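You operate a simulated robot arm through the tools that you are given. There is no shell and no other tool. Be economical: measure what you need, move in short steps, check, and stop when the job is done.

You run a simulated robot arm. Do the job below in one go: nothing can be reset, and whatever is moved stays where it is left.

JOB
Press the bath start button three times.

It is judged by the outcome, as a careful person would: the job done as asked, and still so three seconds after it is handed in. It fails if anything else is knocked over, pushed out of place, dropped, spilled or broken.

ROBOT AND FRAMES
A 7-joint arm with a two-finger parallel gripper on a trunk, on a base that drives. Base frame: it is fixed to the floor where the robot stands at the start and does not move with it; the origin is under the middle of the robot, x ahead of it, y to its left, z up. Readings come in mm, rad, newtons and seconds.
With the tool pointing down near the work surface it reaches from about 160 to 720 mm from the robot's upright axis, wherever it stands. Its first joint turns from -2.897 to 2.897 rad. Places, roughly: bath start button [600, 0, 1000]. Payload 1.57 kg.
Tool frame: the origin (TCP) lies between the finger pads and is the grasp point; the fingertips stand 30 mm ahead of it; z points along the fingers, y is the line along which they close. The gripper opens to 110 mm. The fingers are 24 mm wide and 12 mm thick; the gripper's body (48 by 112 mm) begins 78 mm behind the TCP.
Orientation is that of the tool frame in the base frame, as a unit quaternion [w, x, y, z]. With the fingers straight down and closing along the base's y, the tool's x points along the base's -x, its y along +y and its z along -z.

CONTROLS
- The arm moves only by the tool servo_tool. Its argument "motion" is text: rows parted by semicolons, each of 7 numbers parted by spaces: the shift along the tool's x, y, z in mm, then the turn, a rotation vector about the tool's x, y, z in degrees, then the opening, from 0 (shut) to 1 (fully open). In form: tx ty tz ax ay az fingers; .... A call has 1 to 10 rows; each row is the pose to reach, as a shift and turn from the pose commanded when the call began, along the tool's axes at that moment. A row lasts 0.2 s, in which the tool goes at most 50 mm and 0.15 rad; a call with a longer step from one row to the next is refused whole, and so is a gripper value outside its range. Where a pose cannot be reached the arm comes as near as it can. A force on the tool above 40 N (or 10 N above the force at the start of the call, whichever is more), or a blocked arm, ends the call early, and 0.2 s more pass. Each finger travels about 45 mm/s and halts on what it meets, pressing with about 35 N; the grip force reading is that of the motor and also rises with nothing between the fingers. The clock runs only during rows and for 0.2 s after the last one: add rows that repeat a pose to give the fingers time. The reply holds the time, the measured pose of the TCP, the force on the tool along the base axes, the opening and the grip force, in the units named above and with some noise.
- Cameras (640 x 400 px; columns grow to the right, rows downward): "scene" is now at [28.9, 158, 1525.7]; the picture's right is [0.02, -1.00, 0.00], its down [-0.60, -0.01, -0.80] and it looks along [0.80, 0.01, -0.60] (base axes); focal length 283 px, centre (320, 200). "wrist" rides on the gripper at [-36, 0, -80] in the tool frame; the picture's right is [0.00, -1.00, 0.00], its down [0.97, 0.00, -0.24] and it looks along [0.24, 0.00, 0.97] (tool axes); focal length 218 px, centre (320, 200). There is no depth. A picture from a camera that has moved, and an enlarged one, comes with that camera's place and axes in the base frame and with its lens.
- capture(camera): a new picture of that camera. No time passes.
- move_column(by): slides the trunk up (or, below 0, down) by that many mm; the arm and the scene camera ride with it, the base frame stays. It gives what a move gives, with no picture.
- roll_base(legs): drives the robot by 1 to 6 legs, each [ahead, turn to the left] in mm and rad, along the robot's own axes; the way and the turn of a leg run together, so that a leg with both is an arc; at most 1500 mm and 3.142 rad a leg. The arm and the cameras ride along, it lands a little off, and it stops where it bumps. It gives what a move gives.
- pan_tilt(pan, tilt): turns the head with the scene camera to pan (to the left, within 2.705 rad either way) and tilt (down, from -0.506 to 1.204), counted from straight ahead of the robot. It gives what a move gives.
- close_up(camera, box): a new picture of the part [left, top, right, bottom] of that camera's present view, enlarged. No time passes.
- finish_job(): hands the job in; it is judged then, once.

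Work in short steps. Places have to be worked out from the pictures, the camera data and where the tool is seen: move nearer, look again, correct. Check each grasp and each placing, and mend what went wrong. You have 120 turns and 82 pictures in all, those below and enlarged ones among them. Open the gripper and draw the arm clear of the work before you hand the job in, unless the task says otherwise; then end with one line.

The tools are called after ">>>" as a command line: name --argument value ..., lists and objects as JSON in quotes. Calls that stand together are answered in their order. servo_tool: Moves the arm, as the interface text tells. Its arguments: {"type":"object","properties":{"motion":{"type":"string"}},"required":["motion"]} The other tools are called the same way: move_column (by) slides the trunk up or down; roll_base (legs) drives the base; pan_tilt (pan, tilt) turns the head that bears the scene camera; capture (camera) takes a picture; close_up (camera, box) takes an enlarged picture of a part of a camera's view; finish_job () hands the job in.

At the start:

```text
t: 0.0
tool_pos: [465.0, 205.2, 1135.0]
tool_rot: [0.0, -0.001, 1.0, -0.001]
ft_force: [-0.4, -0.1, 0.4]
grip_width: 109.8
finger_force: 0.0
trunk travel left (down, up): [-450.0, 140.0]
robot x, y, heading: [-1.2, -0.6, -0.001]
head pan, tilt: [0.016, 0.646]
```

scene: 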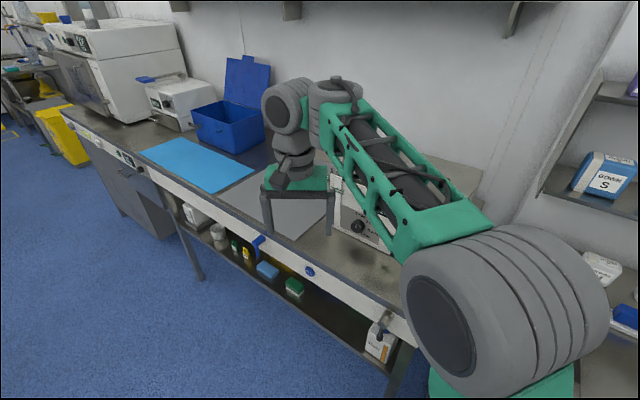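
wrist: 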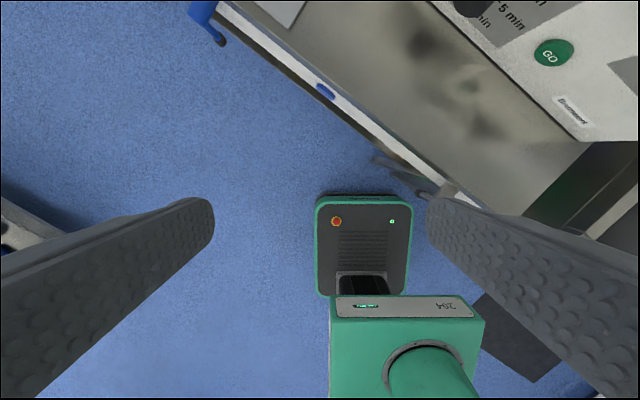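

The wrist view shows a green GO button on the white box to the right, at roughly [580, 0, 1000]. I look closer to tell which button it is and which way its panel faces.

>>> close_up --camera "wrist" --box '[440, 0, 640, 125]'

>>> close_up --camera "scene" --box '[240, 130, 480, 280]'

```text
3.20 times, centred on (540, 62) of wrist
camera zoom: at [500.4, 206.3, 1215.2], right [0.0, -1.0, 0.0], down [-0.97, 0.0, 0.24], along [-0.24, 0.0, -0.97], focal length 698 px, centre (-384, 640)
```

zoom: 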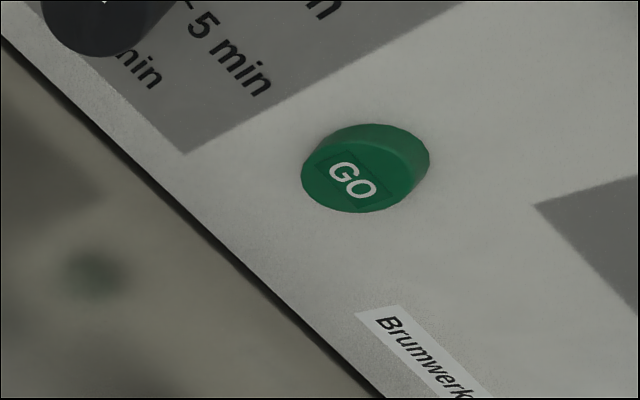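

```text
2.67 times, centred on (360, 205) of scene
camera zoom: at [28.9, 158.0, 1525.7], right [0.02, -1.0, 0.0], down [-0.6, -0.01, -0.8], along [0.8, 0.01, -0.6], focal length 755 px, centre (213, 187)
```

zoom: 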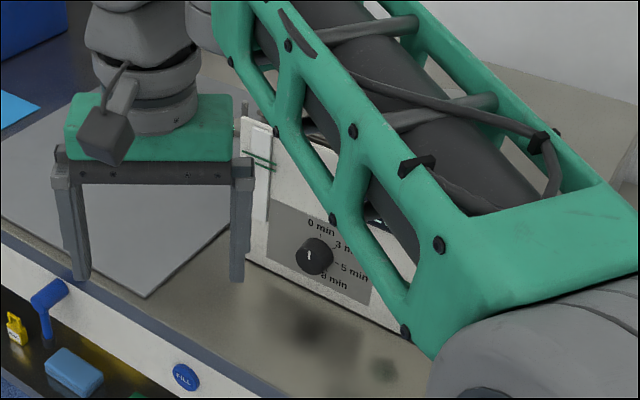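

The front panel looks vertical, with an outward normal of about (-0.81, 0.59), and the button is near [582, -10, 985]. I turn the tool about 36° to face the panel, shut the fingers, and shift a bit towards it while staying high.

>>> servo_tool --motion "7 -21 0 0 0 8 0.6; 14 -42 0 0 0 16 0.3; 21 -63 0 0 0 24 0; 28 -84 0 0 0 32 0; 35 -105 0 0 0 36 0; 35 -105 0 0 0 36 0; 35 -105 0 0 0 36 0"

```text
t: 1.6
tool_pos: [431.0, 101.4, 1137.0]
tool_rot: [0.0, 0.309, 0.951, 0.0]
ft_force: [-0.3, -0.1, -0.1]
grip_width: 0.2
finger_force: 15.8
trunk travel left (down, up): [-450.0, 140.0]
robot x, y, heading: [-2.8, 1.2, -0.002]
head pan, tilt: [0.016, 0.646]
```

Yaw is right: tool x now lies along the panel normal. Next I pitch the tool up by 55° about its TCP, so the fingers point at the panel and 35° downward.

>>> servo_tool --motion "0 0 0 0 -8 0 0; 0 0 0 0 -16 0 0; 0 0 0 0 -24 0 0; 0 0 0 0 -32 0 0; 0 0 0 0 -40 0 0; 0 0 0 0 -48 0 0; 0 0 0 0 -55 0 0; 0 0 0 0 -55 0 0"

>>> capture --camera "wrist"

>>> capture --camera "scene"

```text
t: 3.4
tool_pos: [435.7, 106.6, 1159.9]
tool_rot: [0.255, 0.297, 0.917, -0.08]
ft_force: [0.2, 0.0, 0.1]
grip_width: 0.0
finger_force: 20.9
out of reach, approached as far as the arm can: row 1, 2, 4, 5, 6, 7, 8
trunk travel left (down, up): [-450.0, 140.0]
robot x, y, heading: [0.1, -1.0, 0.005]
head pan, tilt: [0.016, 0.646]
```

```text
77 pictures are left
camera wrist: at [426.2, 112.5, 1247.3], right [-0.59, -0.81, 0.0], down [-0.77, 0.56, -0.29], along [0.24, -0.17, -0.96], focal length 218 px, centre (320, 200)
```

wrist: 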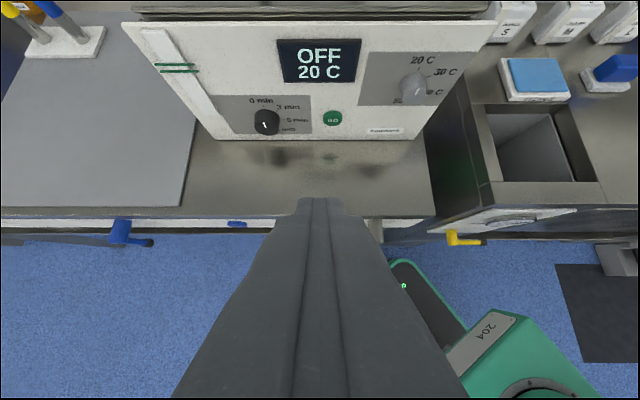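

```text
76 pictures are left
camera scene: at [28.9, 158.0, 1525.7], right [0.02, -1.0, 0.0], down [-0.6, -0.01, -0.8], along [0.8, 0.01, -0.6], focal length 283 px, centre (320, 200)
```

scene: 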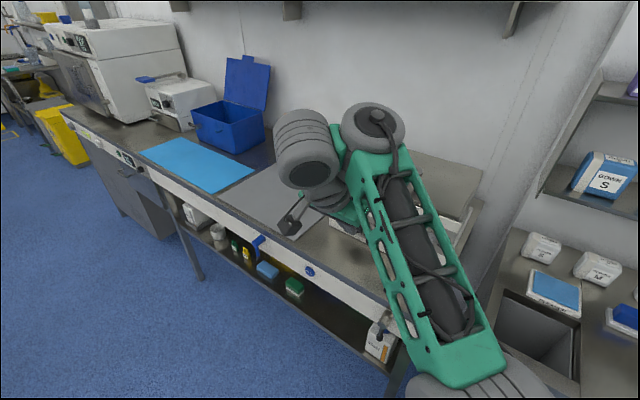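

Intersecting the two wrist views puts the GO button at about [589, -29, 966], on a nearly vertical panel. The pitch reached about 31°, which is enough to press with the fingertip edge. I lower the trunk in two stages rather than bend the arm further.

>>> move_column --by -100

>>> capture --camera "wrist"

>>> capture --camera "scene"

```text
t: 4.7
tool_pos: [434.7, 105.7, 1060.6]
tool_rot: [0.255, 0.297, 0.917, -0.08]
ft_force: [0.3, 0.4, 0.3]
grip_width: 0.0
finger_force: 21.7
trunk travel left (down, up): [-350.0, 240.0]
robot x, y, heading: [0.0, -1.3, 0.003]
head pan, tilt: [0.016, 0.646]
```

```text
75 pictures are left
camera wrist: at [426.2, 112.5, 1147.4], right [-0.59, -0.81, 0.0], down [-0.77, 0.56, -0.29], along [0.24, -0.17, -0.96], focal length 218 px, centre (320, 200)
```

wrist: 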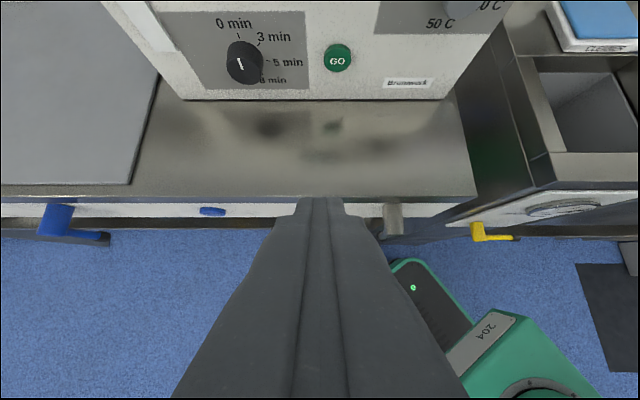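

```text
74 pictures are left
camera scene: at [28.9, 157.9, 1425.8], right [0.02, -1.0, 0.0], down [-0.6, -0.01, -0.8], along [0.8, 0.01, -0.6], focal length 283 px, centre (320, 200)
```

scene: 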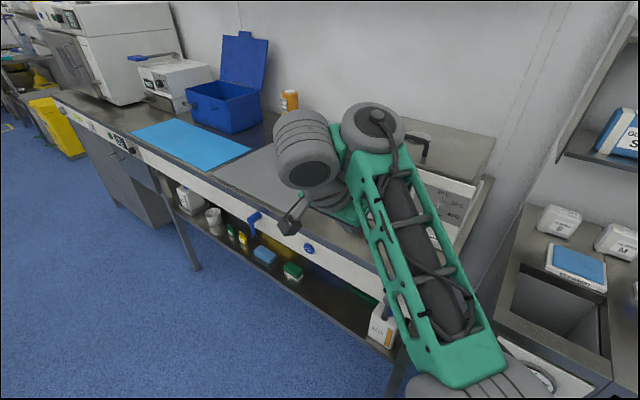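

The button is confirmed at about [589, -28, 966]. I lower the trunk 75 mm more so the fingertip edge is level with it, then make a small test move to see which tool axes the commanded pose uses.

>>> move_column --by -75

>>> servo_tool --motion "-17 -8 10 0 0 0 0; -34 -17 21 0 0 0 0"

```text
t: 5.8
tool_pos: [434.7, 104.8, 985.2]
tool_rot: [0.255, 0.297, 0.917, -0.08]
ft_force: [0.8, 0.8, -0.4]
grip_width: 0.0
finger_force: 21.7
trunk travel left (down, up): [-275.0, 315.0]
robot x, y, heading: [0.2, 2.1, 0.001]
head pan, tilt: [0.016, 0.646]
```

```text
t: 6.5
tool_pos: [457.3, 71.3, 992.1]
tool_rot: [0.253, 0.298, 0.917, -0.082]
ft_force: [0.3, -0.8, -0.3]
grip_width: 0.1
finger_force: 21.7
out of reach, approached as far as the arm can: row 1, 2
trunk travel left (down, up): [-275.0, 315.0]
robot x, y, heading: [1.3, 0.4, 0.001]
head pan, tilt: [0.016, 0.646]
```

The move followed the measured tool axes but sits at a joint limit, since it rose 7 mm. To gain margin I raise the arm 80 mm and will then lower the trunk by the same amount.

>>> servo_tool --motion "-20 0 -34 0 0 0 0; -41 0 -69 0 0 0 0; -41 0 -69 0 0 0 0"

>>> move_column --by -80

```text
t: 7.2
tool_pos: [456.2, 69.5, 1070.7]
tool_rot: [0.255, 0.297, 0.917, -0.081]
ft_force: [-0.6, 0.4, -0.5]
grip_width: 0.2
finger_force: 21.7
trunk travel left (down, up): [-275.0, 315.0]
robot x, y, heading: [0.1, -0.7, -0.0]
head pan, tilt: [0.016, 0.646]
```

```text
t: 8.4
tool_pos: [456.8, 69.5, 990.5]
tool_rot: [0.254, 0.297, 0.917, -0.081]
ft_force: [-0.3, -0.3, -1.3]
grip_width: 0.0
finger_force: 21.2
trunk travel left (down, up): [-195.0, 395.0]
robot x, y, heading: [0.6, 2.8, -0.002]
head pan, tilt: [0.016, 0.646]
```

Within limits now and laterally aligned, with about 139 mm to go. I advance 105 mm towards the panel and drop 5 mm, then look.

>>> servo_tool --motion "-29 0 19 0 0 0 0; -58 0 39 0 0 0 0; -87 0 58 0 0 0 0; -87 0 58 0 0 0 0"

>>> capture --camera "wrist"

>>> capture --camera "scene"

```text
t: 9.4
tool_pos: [540.4, 9.1, 985.0]
tool_rot: [0.255, 0.298, 0.916, -0.08]
ft_force: [0.4, -0.8, 0.2]
grip_width: 0.0
finger_force: 21.4
trunk travel left (down, up): [-195.0, 395.0]
robot x, y, heading: [-1.2, 1.5, -0.004]
head pan, tilt: [0.016, 0.646]
```

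```text
73 pictures are left
camera wrist: at [530.5, 16.2, 1071.7], right [-0.59, -0.81, 0.0], down [-0.77, 0.56, -0.29], along [0.24, -0.17, -0.96], focal length 218 px, centre (320, 200)
```

wrist: 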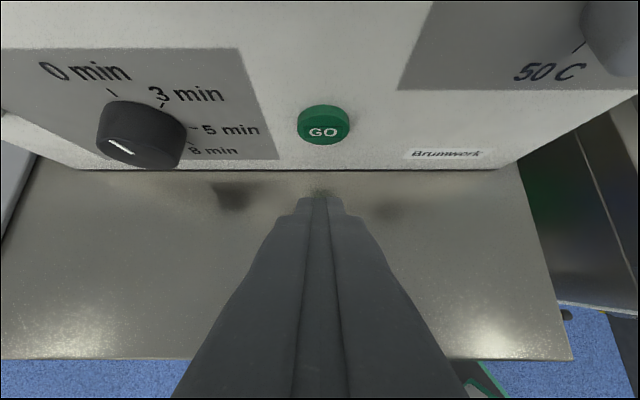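

```text
72 pictures are left
camera scene: at [29.0, 157.9, 1270.7], right [0.02, -1.0, 0.0], down [-0.6, -0.01, -0.8], along [0.8, 0.01, -0.6], focal length 283 px, centre (320, 200)
```

scene: 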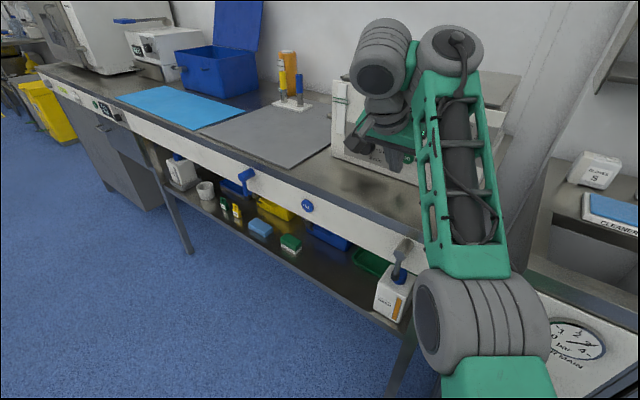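

The button lies straight ahead of the closed fingertips, level with the upper tip edge, with about 36 mm left. I advance 30 mm, then continue in small steps to feel for contact.

>>> servo_tool --motion "-9 0 5 0 0 0 0; -17 0 10 0 0 0 0; -25 0 15 0 0 0 0; -25 0 15 0 0 0 0"

>>> capture --camera "wrist"

```text
t: 10.4
tool_pos: [563.5, -9.6, 985.7]
tool_rot: [0.255, 0.298, 0.916, -0.08]
ft_force: [0.0, 0.0, 0.2]
grip_width: 0.0
finger_force: 21.2
trunk travel left (down, up): [-195.0, 395.0]
robot x, y, heading: [-2.1, 1.7, 0.001]
head pan, tilt: [0.016, 0.646]
```

```text
71 pictures are left
camera wrist: at [554.3, -2.6, 1072.9], right [-0.59, -0.81, 0.0], down [-0.77, 0.56, -0.29], along [0.24, -0.17, -0.96], focal length 218 px, centre (320, 200)
```

wrist: 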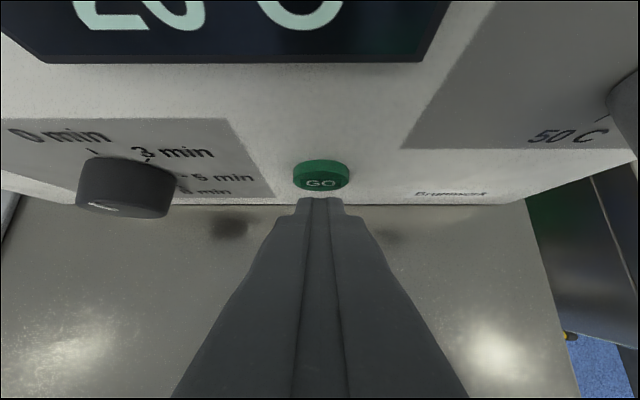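

Almost touching and well aligned. I push forward in 2 mm steps, 10 mm at most, and watch the force.

>>> servo_tool --motion "-1.7 0 1 0 0 0 0; -3.4 0 2.1 0 0 0 0; -5.1 0 3.1 0 0 0 0; -6.8 0 4.1 0 0 0 0; -8.6 0 5.2 0 0 0 0"

>>> close_up --camera "wrist" --box '[220, 100, 420, 225]'

```text
t: 11.6
tool_pos: [572.3, -13.6, 984.9]
tool_rot: [0.254, 0.296, 0.917, -0.08]
ft_force: [-6.1, 2.0, -0.9]
grip_width: 0.0
finger_force: 21.0
trunk travel left (down, up): [-195.0, 395.0]
robot x, y, heading: [1.2, -1.3, -0.001]
head pan, tilt: [0.016, 0.646]
```

```text
3.20 times, centred on (320, 162) of wrist
camera zoom: at [563.6, -8.1, 1072.4], right [-0.59, -0.81, 0.0], down [-0.77, 0.56, -0.29], along [0.24, -0.17, -0.96], focal length 698 px, centre (320, 320)
```

zoom: 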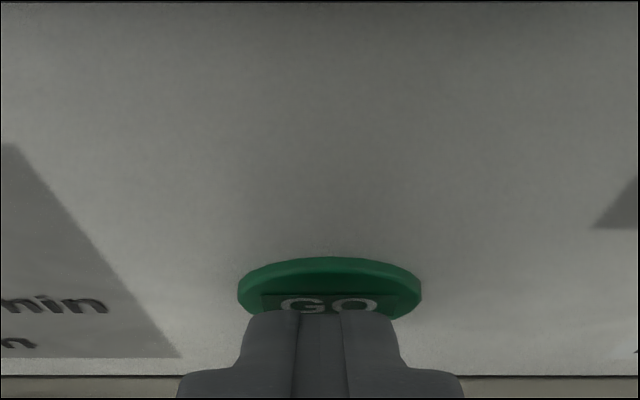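

Contact has started at about 6 N, against a spring. I keep pressing in 1 mm steps to find the bottom of the travel.

>>> servo_tool --motion "-0.9 0 0.5 0 0 0 0; -1.7 0 1 0 0 0 0; -2.6 0 1.6 0 0 0 0"

>>> close_up --camera "wrist" --box '[220, 0, 420, 225]'

```text
t: 12.4
tool_pos: [573.7, -14.9, 984.7]
tool_rot: [0.256, 0.296, 0.917, -0.08]
ft_force: [-14.2, 7.0, -3.0]
grip_width: 0.0
finger_force: 20.9
trunk travel left (down, up): [-195.0, 395.0]
robot x, y, heading: [2.8, 0.9, 0.002]
head pan, tilt: [0.016, 0.646]
```

```text
1.78 times, centred on (320, 112) of wrist
camera zoom: at [565.0, -9.1, 1072.4], right [-0.59, -0.81, 0.0], down [-0.77, 0.56, -0.3], along [0.24, -0.17, -0.96], focal length 388 px, centre (320, 356)
```

zoom: 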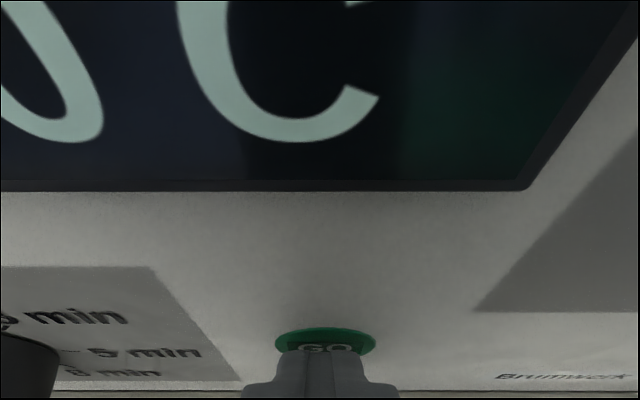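

The force is 16 N and the tip has moved about 2 mm. I press a little further to see whether it is bottoming out.

>>> servo_tool --motion "-0.9 0 0.5 0 0 0 0; -1.7 0 1 0 0 0 0; -2.6 0 1.6 0 0 0 0"

>>> close_up --camera "wrist" --box '[220, 100, 420, 225]'

```text
t: 13.2
tool_pos: [575.1, -15.7, 985.2]
tool_rot: [0.255, 0.295, 0.917, -0.08]
ft_force: [-23.7, 7.6, -0.7]
grip_width: 0.0
finger_force: 21.0
trunk travel left (down, up): [-195.0, 395.0]
robot x, y, heading: [-3.6, 0.9, 0.006]
head pan, tilt: [0.016, 0.646]
stopped in row 3: the force on the tool passed its limit (the readings are from after the stop); the commanded pose is now the measured one
```

```text
3.20 times, centred on (320, 162) of wrist
camera zoom: at [565.2, -9.1, 1072.5], right [-0.58, -0.81, 0.0], down [-0.78, 0.56, -0.29], along [0.24, -0.17, -0.96], focal length 698 px, centre (320, 320)
```

zoom: 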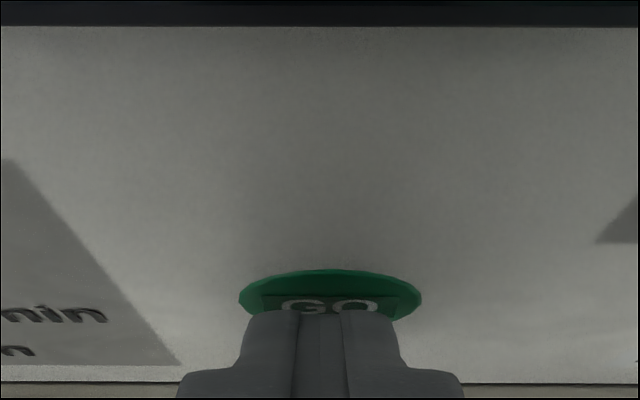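

The force passed 40 N and the button rim has visibly sunk, so it bottomed out: press one. I back off 25 mm and check the display.

>>> servo_tool --motion "7 0 -4.2 0 0 0 0; 14 0 -8.5 0 0 0 0; 21.5 0 -13 0 0 0 0; 21.5 0 -13 0 0 0 0"

>>> capture --camera "wrist"

```text
t: 14.2
tool_pos: [556.7, -0.5, 983.4]
tool_rot: [0.253, 0.295, 0.918, -0.08]
ft_force: [-0.6, 0.6, 1.1]
grip_width: 0.0
finger_force: 21.2
trunk travel left (down, up): [-195.0, 395.0]
robot x, y, heading: [-3.1, -2.2, 0.001]
head pan, tilt: [0.016, 0.646]
```

```text
67 pictures are left
camera wrist: at [547.2, 5.1, 1071.0], right [-0.58, -0.81, 0.0], down [-0.78, 0.56, -0.29], along [0.24, -0.17, -0.96], focal length 218 px, centre (320, 200)
```

wrist: 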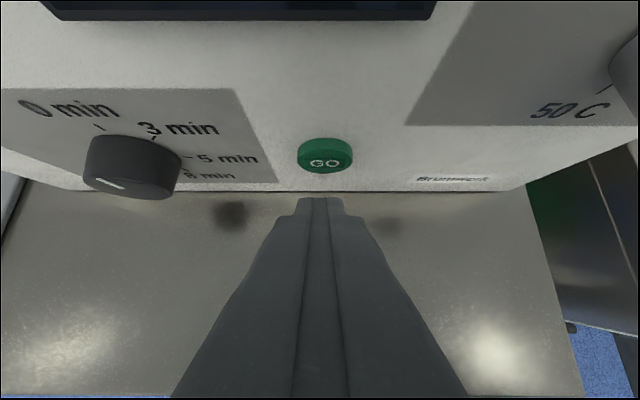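

The button has sprung back. I retreat another 70 mm and rise 50 mm, to read the display and confirm the press registered.

>>> servo_tool --motion "20 0 -12 0 0 0 0; 40 0 -24 0 0 0 0; 60 0 -36 0 0 0 0; 47 0 -57 0 0 0 0; 34 0 -79 0 0 0 0; 34 0 -79 0 0 0 0"

>>> capture --camera "wrist"

```text
t: 15.6
tool_pos: [498.5, 38.1, 1033.2]
tool_rot: [0.253, 0.296, 0.917, -0.08]
ft_force: [-0.2, 0.1, 0.3]
grip_width: 0.1
finger_force: 21.4
trunk travel left (down, up): [-195.0, 395.0]
robot x, y, heading: [-2.1, 2.1, 0.001]
head pan, tilt: [0.016, 0.646]
```

```text
66 pictures are left
camera wrist: at [489.8, 44.1, 1120.3], right [-0.58, -0.81, 0.0], down [-0.78, 0.56, -0.29], along [0.24, -0.17, -0.96], focal length 218 px, centre (320, 200)
```

wrist: 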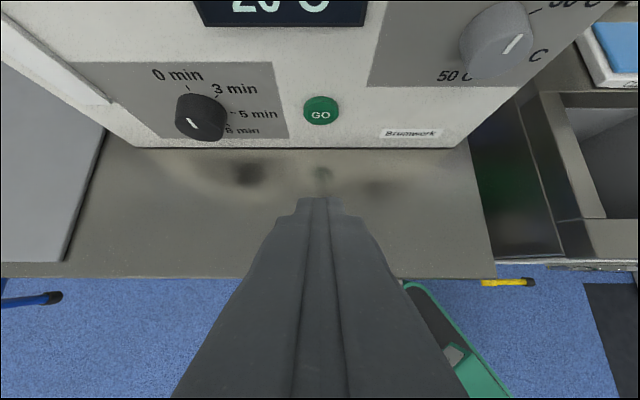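

The top line of the display is still cut off, so I rise another 80 mm.

>>> servo_tool --motion "-20 0 -34 0 0 0 0; -41 0 -69 0 0 0 0; -41 0 -69 0 0 0 0"

>>> capture --camera "wrist"

```text
t: 16.4
tool_pos: [501.9, 39.6, 1108.9]
tool_rot: [0.25, 0.296, 0.918, -0.082]
ft_force: [2.4, 0.5, -0.8]
grip_width: 0.0
finger_force: 21.5
trunk travel left (down, up): [-195.0, 395.0]
robot x, y, heading: [-0.9, 1.4, 0.004]
head pan, tilt: [0.016, 0.646]
```

```text
65 pictures are left
camera wrist: at [493.9, 45.5, 1194.9], right [-0.58, -0.81, 0.0], down [-0.78, 0.56, -0.29], along [0.23, -0.17, -0.96], focal length 218 px, centre (320, 200)
```

wrist: 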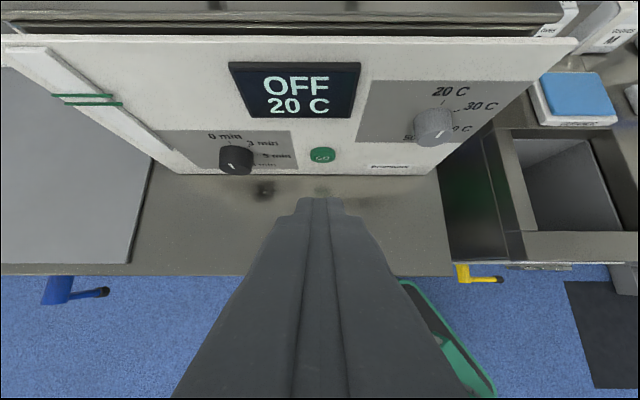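

The display still reads OFF 20 C, so I zoom in on the knob and display for any sign that the press counted.

>>> close_up --camera "wrist" --box '[180, 50, 480, 185]'

```text
2.13 times, centred on (330, 118) of wrist
camera zoom: at [493.9, 45.5, 1194.9], right [-0.58, -0.81, 0.0], down [-0.78, 0.56, -0.29], along [0.23, -0.17, -0.96], focal length 466 px, centre (299, 376)
```

zoom: 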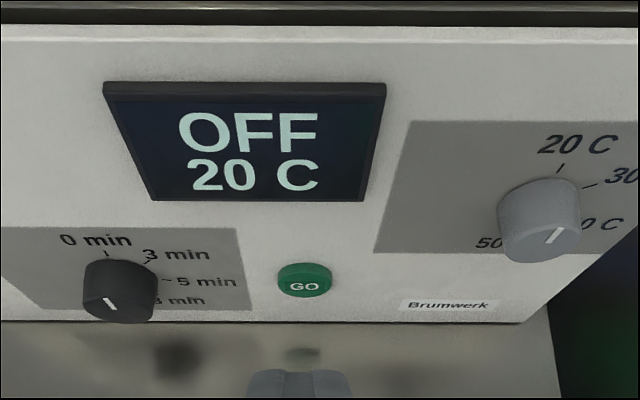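

The timer is set to 0 min, so an unchanged display doesn't tell me whether the press counted. I return to the standoff and will compare the button's depth at rest and fully pressed to be sure of the travel.

>>> servo_tool --motion "21 -1 36 0 0 0 0; 42 -2 72 0 0 0 0; 63 -3.6 107 0 0 0 0; 35 -3.6 124 0 0 0 0; 6 -3.6 140.5 0 0 0 0; 6 -3.6 140.5 0 0 0 0"

>>> capture --camera "wrist"

```text
t: 17.8
tool_pos: [551.2, -2.6, 990.0]
tool_rot: [0.254, 0.296, 0.917, -0.08]
ft_force: [0.3, -0.3, -0.5]
grip_width: 0.1
finger_force: 21.1
trunk travel left (down, up): [-195.0, 395.0]
robot x, y, heading: [-0.7, -0.7, 0.005]
head pan, tilt: [0.016, 0.646]
```

```text
63 pictures are left
camera wrist: at [542.5, 3.0, 1076.9], right [-0.58, -0.81, 0.0], down [-0.78, 0.56, -0.29], along [0.24, -0.17, -0.96], focal length 218 px, centre (320, 200)
```

wrist: 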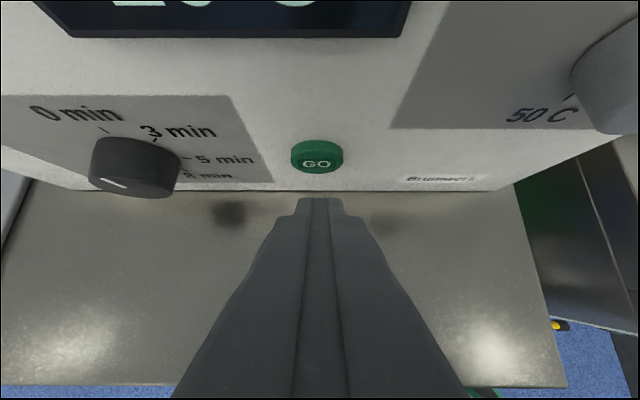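

The tool is 5 mm high. I correct that and close up to just short of contact, then take a close-up of the button at rest.

>>> servo_tool --motion "2.8 1.5 4.7 0 0 0 0; -5 1.5 9.5 0 0 0 0; -13.6 1.5 14.4 0 0 0 0; -13.6 1.5 14.4 0 0 0 0"

>>> close_up --camera "wrist" --box '[220, 100, 420, 225]'

```text
t: 18.8
tool_pos: [568.7, -13.0, 984.7]
tool_rot: [0.254, 0.296, 0.917, -0.08]
ft_force: [-0.1, -0.4, -0.3]
grip_width: 0.1
finger_force: 20.7
trunk travel left (down, up): [-195.0, 395.0]
robot x, y, heading: [-0.8, -0.6, -0.002]
head pan, tilt: [0.016, 0.646]
```

```text
3.20 times, centred on (320, 162) of wrist
camera zoom: at [559.7, -6.6, 1071.8], right [-0.58, -0.81, 0.0], down [-0.78, 0.56, -0.29], along [0.24, -0.17, -0.96], focal length 698 px, centre (320, 320)
```

zoom: 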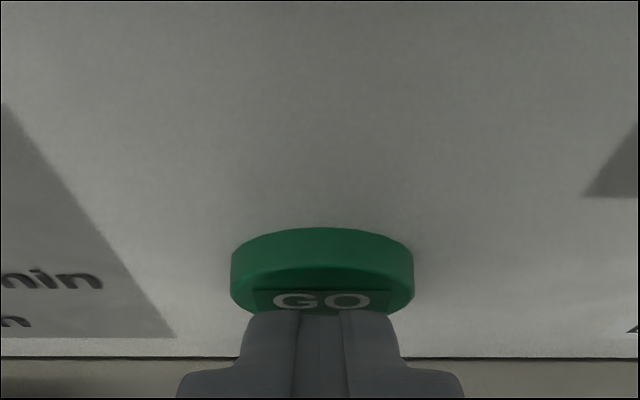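

At rest the rim shows about 42 px, against about 12 px when pressed, so press one was full travel. Now press two: 9 mm forward.

>>> servo_tool --motion "-2.6 0 1.5 0 0 0 0; -5.2 0 3.1 0 0 0 0; -6.5 0 3.9 0 0 0 0; -7.7 0 4.6 0 0 0 0; -7.7 0 4.6 0 0 0 0"

>>> close_up --camera "wrist" --box '[220, 100, 420, 225]'

```text
t: 20.0
tool_pos: [573.5, -16.0, 985.8]
tool_rot: [0.255, 0.295, 0.917, -0.08]
ft_force: [-24.0, 15.7, -11.5]
grip_width: 0.2
finger_force: 21.2
trunk travel left (down, up): [-195.0, 395.0]
robot x, y, heading: [0.3, 1.2, 0.008]
head pan, tilt: [0.016, 0.646]
```

```text
3.20 times, centred on (320, 162) of wrist
camera zoom: at [564.8, -10.0, 1072.6], right [-0.58, -0.81, 0.0], down [-0.78, 0.56, -0.29], along [0.24, -0.17, -0.96], focal length 698 px, centre (320, 320)
```

zoom: 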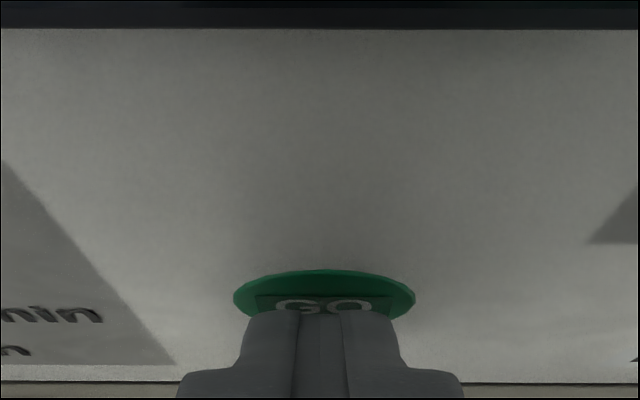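

Same full depth at about 29 N: press two is down. I release by drawing back 15 mm.

>>> servo_tool --motion "4.3 0 -2.6 0 0 0 0; 8.6 0 -5.2 0 0 0 0; 12.9 0 -7.7 0 0 0 0; 12.9 0 -7.7 0 0 0 0; 12.9 0 -7.7 0 0 0 0"

>>> close_up --camera "wrist" --box '[220, 100, 420, 225]'

```text
t: 21.2
tool_pos: [561.7, -9.9, 985.7]
tool_rot: [0.254, 0.297, 0.917, -0.081]
ft_force: [0.5, -0.4, -0.1]
grip_width: 0.0
finger_force: 21.4
trunk travel left (down, up): [-195.0, 395.0]
robot x, y, heading: [-2.0, -5.5, 0.002]
head pan, tilt: [0.016, 0.646]
```

```text
3.20 times, centred on (320, 162) of wrist
camera zoom: at [553.1, -3.1, 1072.2], right [-0.58, -0.81, 0.0], down [-0.78, 0.56, -0.29], along [0.24, -0.17, -0.96], focal length 698 px, centre (320, 320)
```

zoom: 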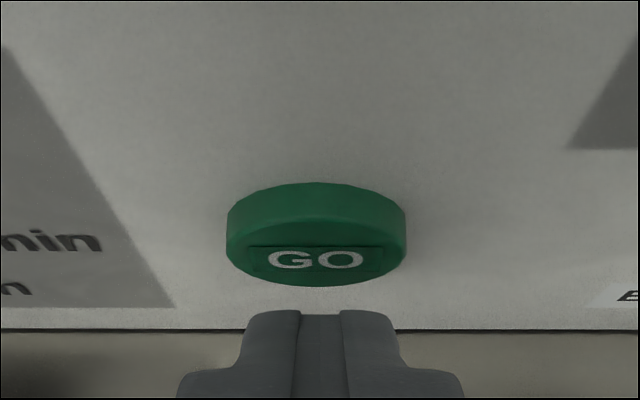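

The button has sprung fully back out. Press three is the same stroke from here, 15 mm forward.

>>> servo_tool --motion "-5.2 0 3.1 0 0 0 0; -7.7 0 4.6 0 0 0 0; -10 0 6 0 0 0 0; -11.7 0 7 0 0 0 0; -12.9 0 7.7 0 0 0 0; -12.9 0 7.7 0 0 0 0"

>>> close_up --camera "wrist" --box '[220, 100, 420, 225]'

```text
t: 22.6
tool_pos: [573.9, -16.9, 985.1]
tool_rot: [0.253, 0.296, 0.917, -0.081]
ft_force: [-19.0, 4.9, -4.1]
grip_width: 0.0
finger_force: 21.2
trunk travel left (down, up): [-195.0, 395.0]
robot x, y, heading: [-0.2, -1.7, 0.002]
head pan, tilt: [0.016, 0.646]
```

```text
3.20 times, centred on (320, 162) of wrist
camera zoom: at [564.2, -10.6, 1072.8], right [-0.58, -0.81, 0.0], down [-0.78, 0.56, -0.29], along [0.24, -0.17, -0.96], focal length 698 px, centre (320, 320)
```

zoom: 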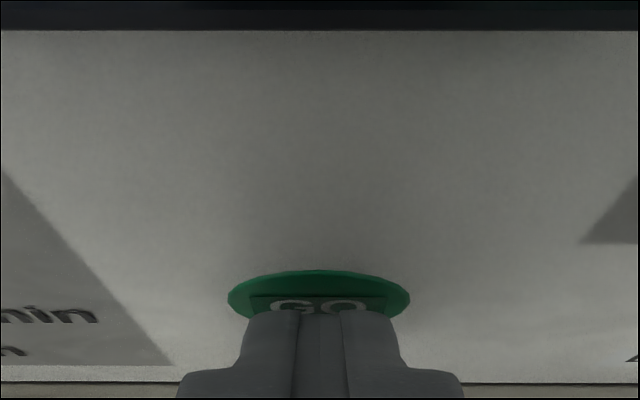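

Press three is fully down too. I release and draw back about 110 mm, then rise.

>>> servo_tool --motion "10 0 -6 0 0 0 0; 35 0 -21 0 0 0 0; 65 0 -39 0 0 0 0; 95 0 -57 0 0 0 0; 78 0 -86 0 0 0 0; 60 0 -116 0 0 0 0; 44 0 -142 0 0 0 0; 44 0 -142 0 0 0 0"

>>> capture --camera "wrist"

```text
t: 24.4
tool_pos: [485.9, 43.1, 1083.9]
tool_rot: [0.254, 0.296, 0.917, -0.08]
ft_force: [-0.6, 0.4, -0.2]
grip_width: 0.0
finger_force: 21.1
trunk travel left (down, up): [-195.0, 395.0]
robot x, y, heading: [-2.5, -1.3, 0.001]
head pan, tilt: [0.016, 0.646]
```

```text
58 pictures are left
camera wrist: at [477.7, 49.2, 1171.5], right [-0.58, -0.81, 0.0], down [-0.78, 0.56, -0.29], along [0.24, -0.17, -0.96], focal length 218 px, centre (320, 200)
```

wrist: 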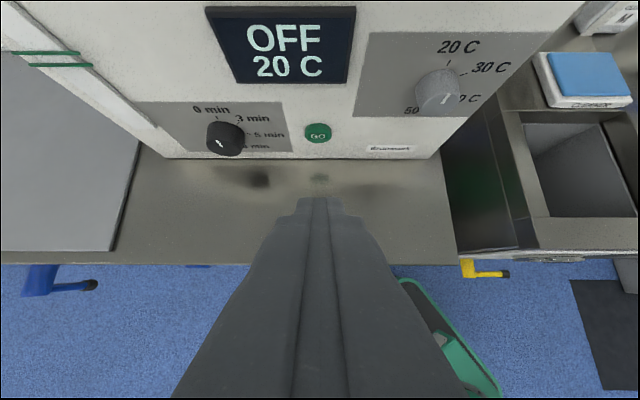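

Three full presses are done, the button is back out and nothing else has moved. I open the gripper in the clear.

>>> servo_tool --motion "20 0 -12 0 0 0 0.3; 40 0 -24 0 0 0 0.7; 40 0 -24 0 0 0 1; 40 0 -24 0 0 0 1; 40 0 -24 0 0 0 1; 40 0 -24 0 0 0 1; 40 0 -24 0 0 0 1"

```text
t: 26.0
tool_pos: [447.0, 72.0, 1085.5]
tool_rot: [0.253, 0.296, 0.917, -0.081]
ft_force: [0.3, 0.0, -0.2]
grip_width: 109.9
finger_force: 0.0
trunk travel left (down, up): [-195.0, 395.0]
robot x, y, heading: [0.2, 1.7, 0.003]
head pan, tilt: [0.016, 0.646]
```

The gripper is open and the arm is clear of the bath, so I hand the job in.

>>> finish_job

```text
The job is handed in.
```

I pressed the bath's green GO button three times, each to full depth and fully released; the display still reads OFF 20 C, which I put down to its timer knob appearing to be at 0 min, so the presses are confirmed only by button travel and force.
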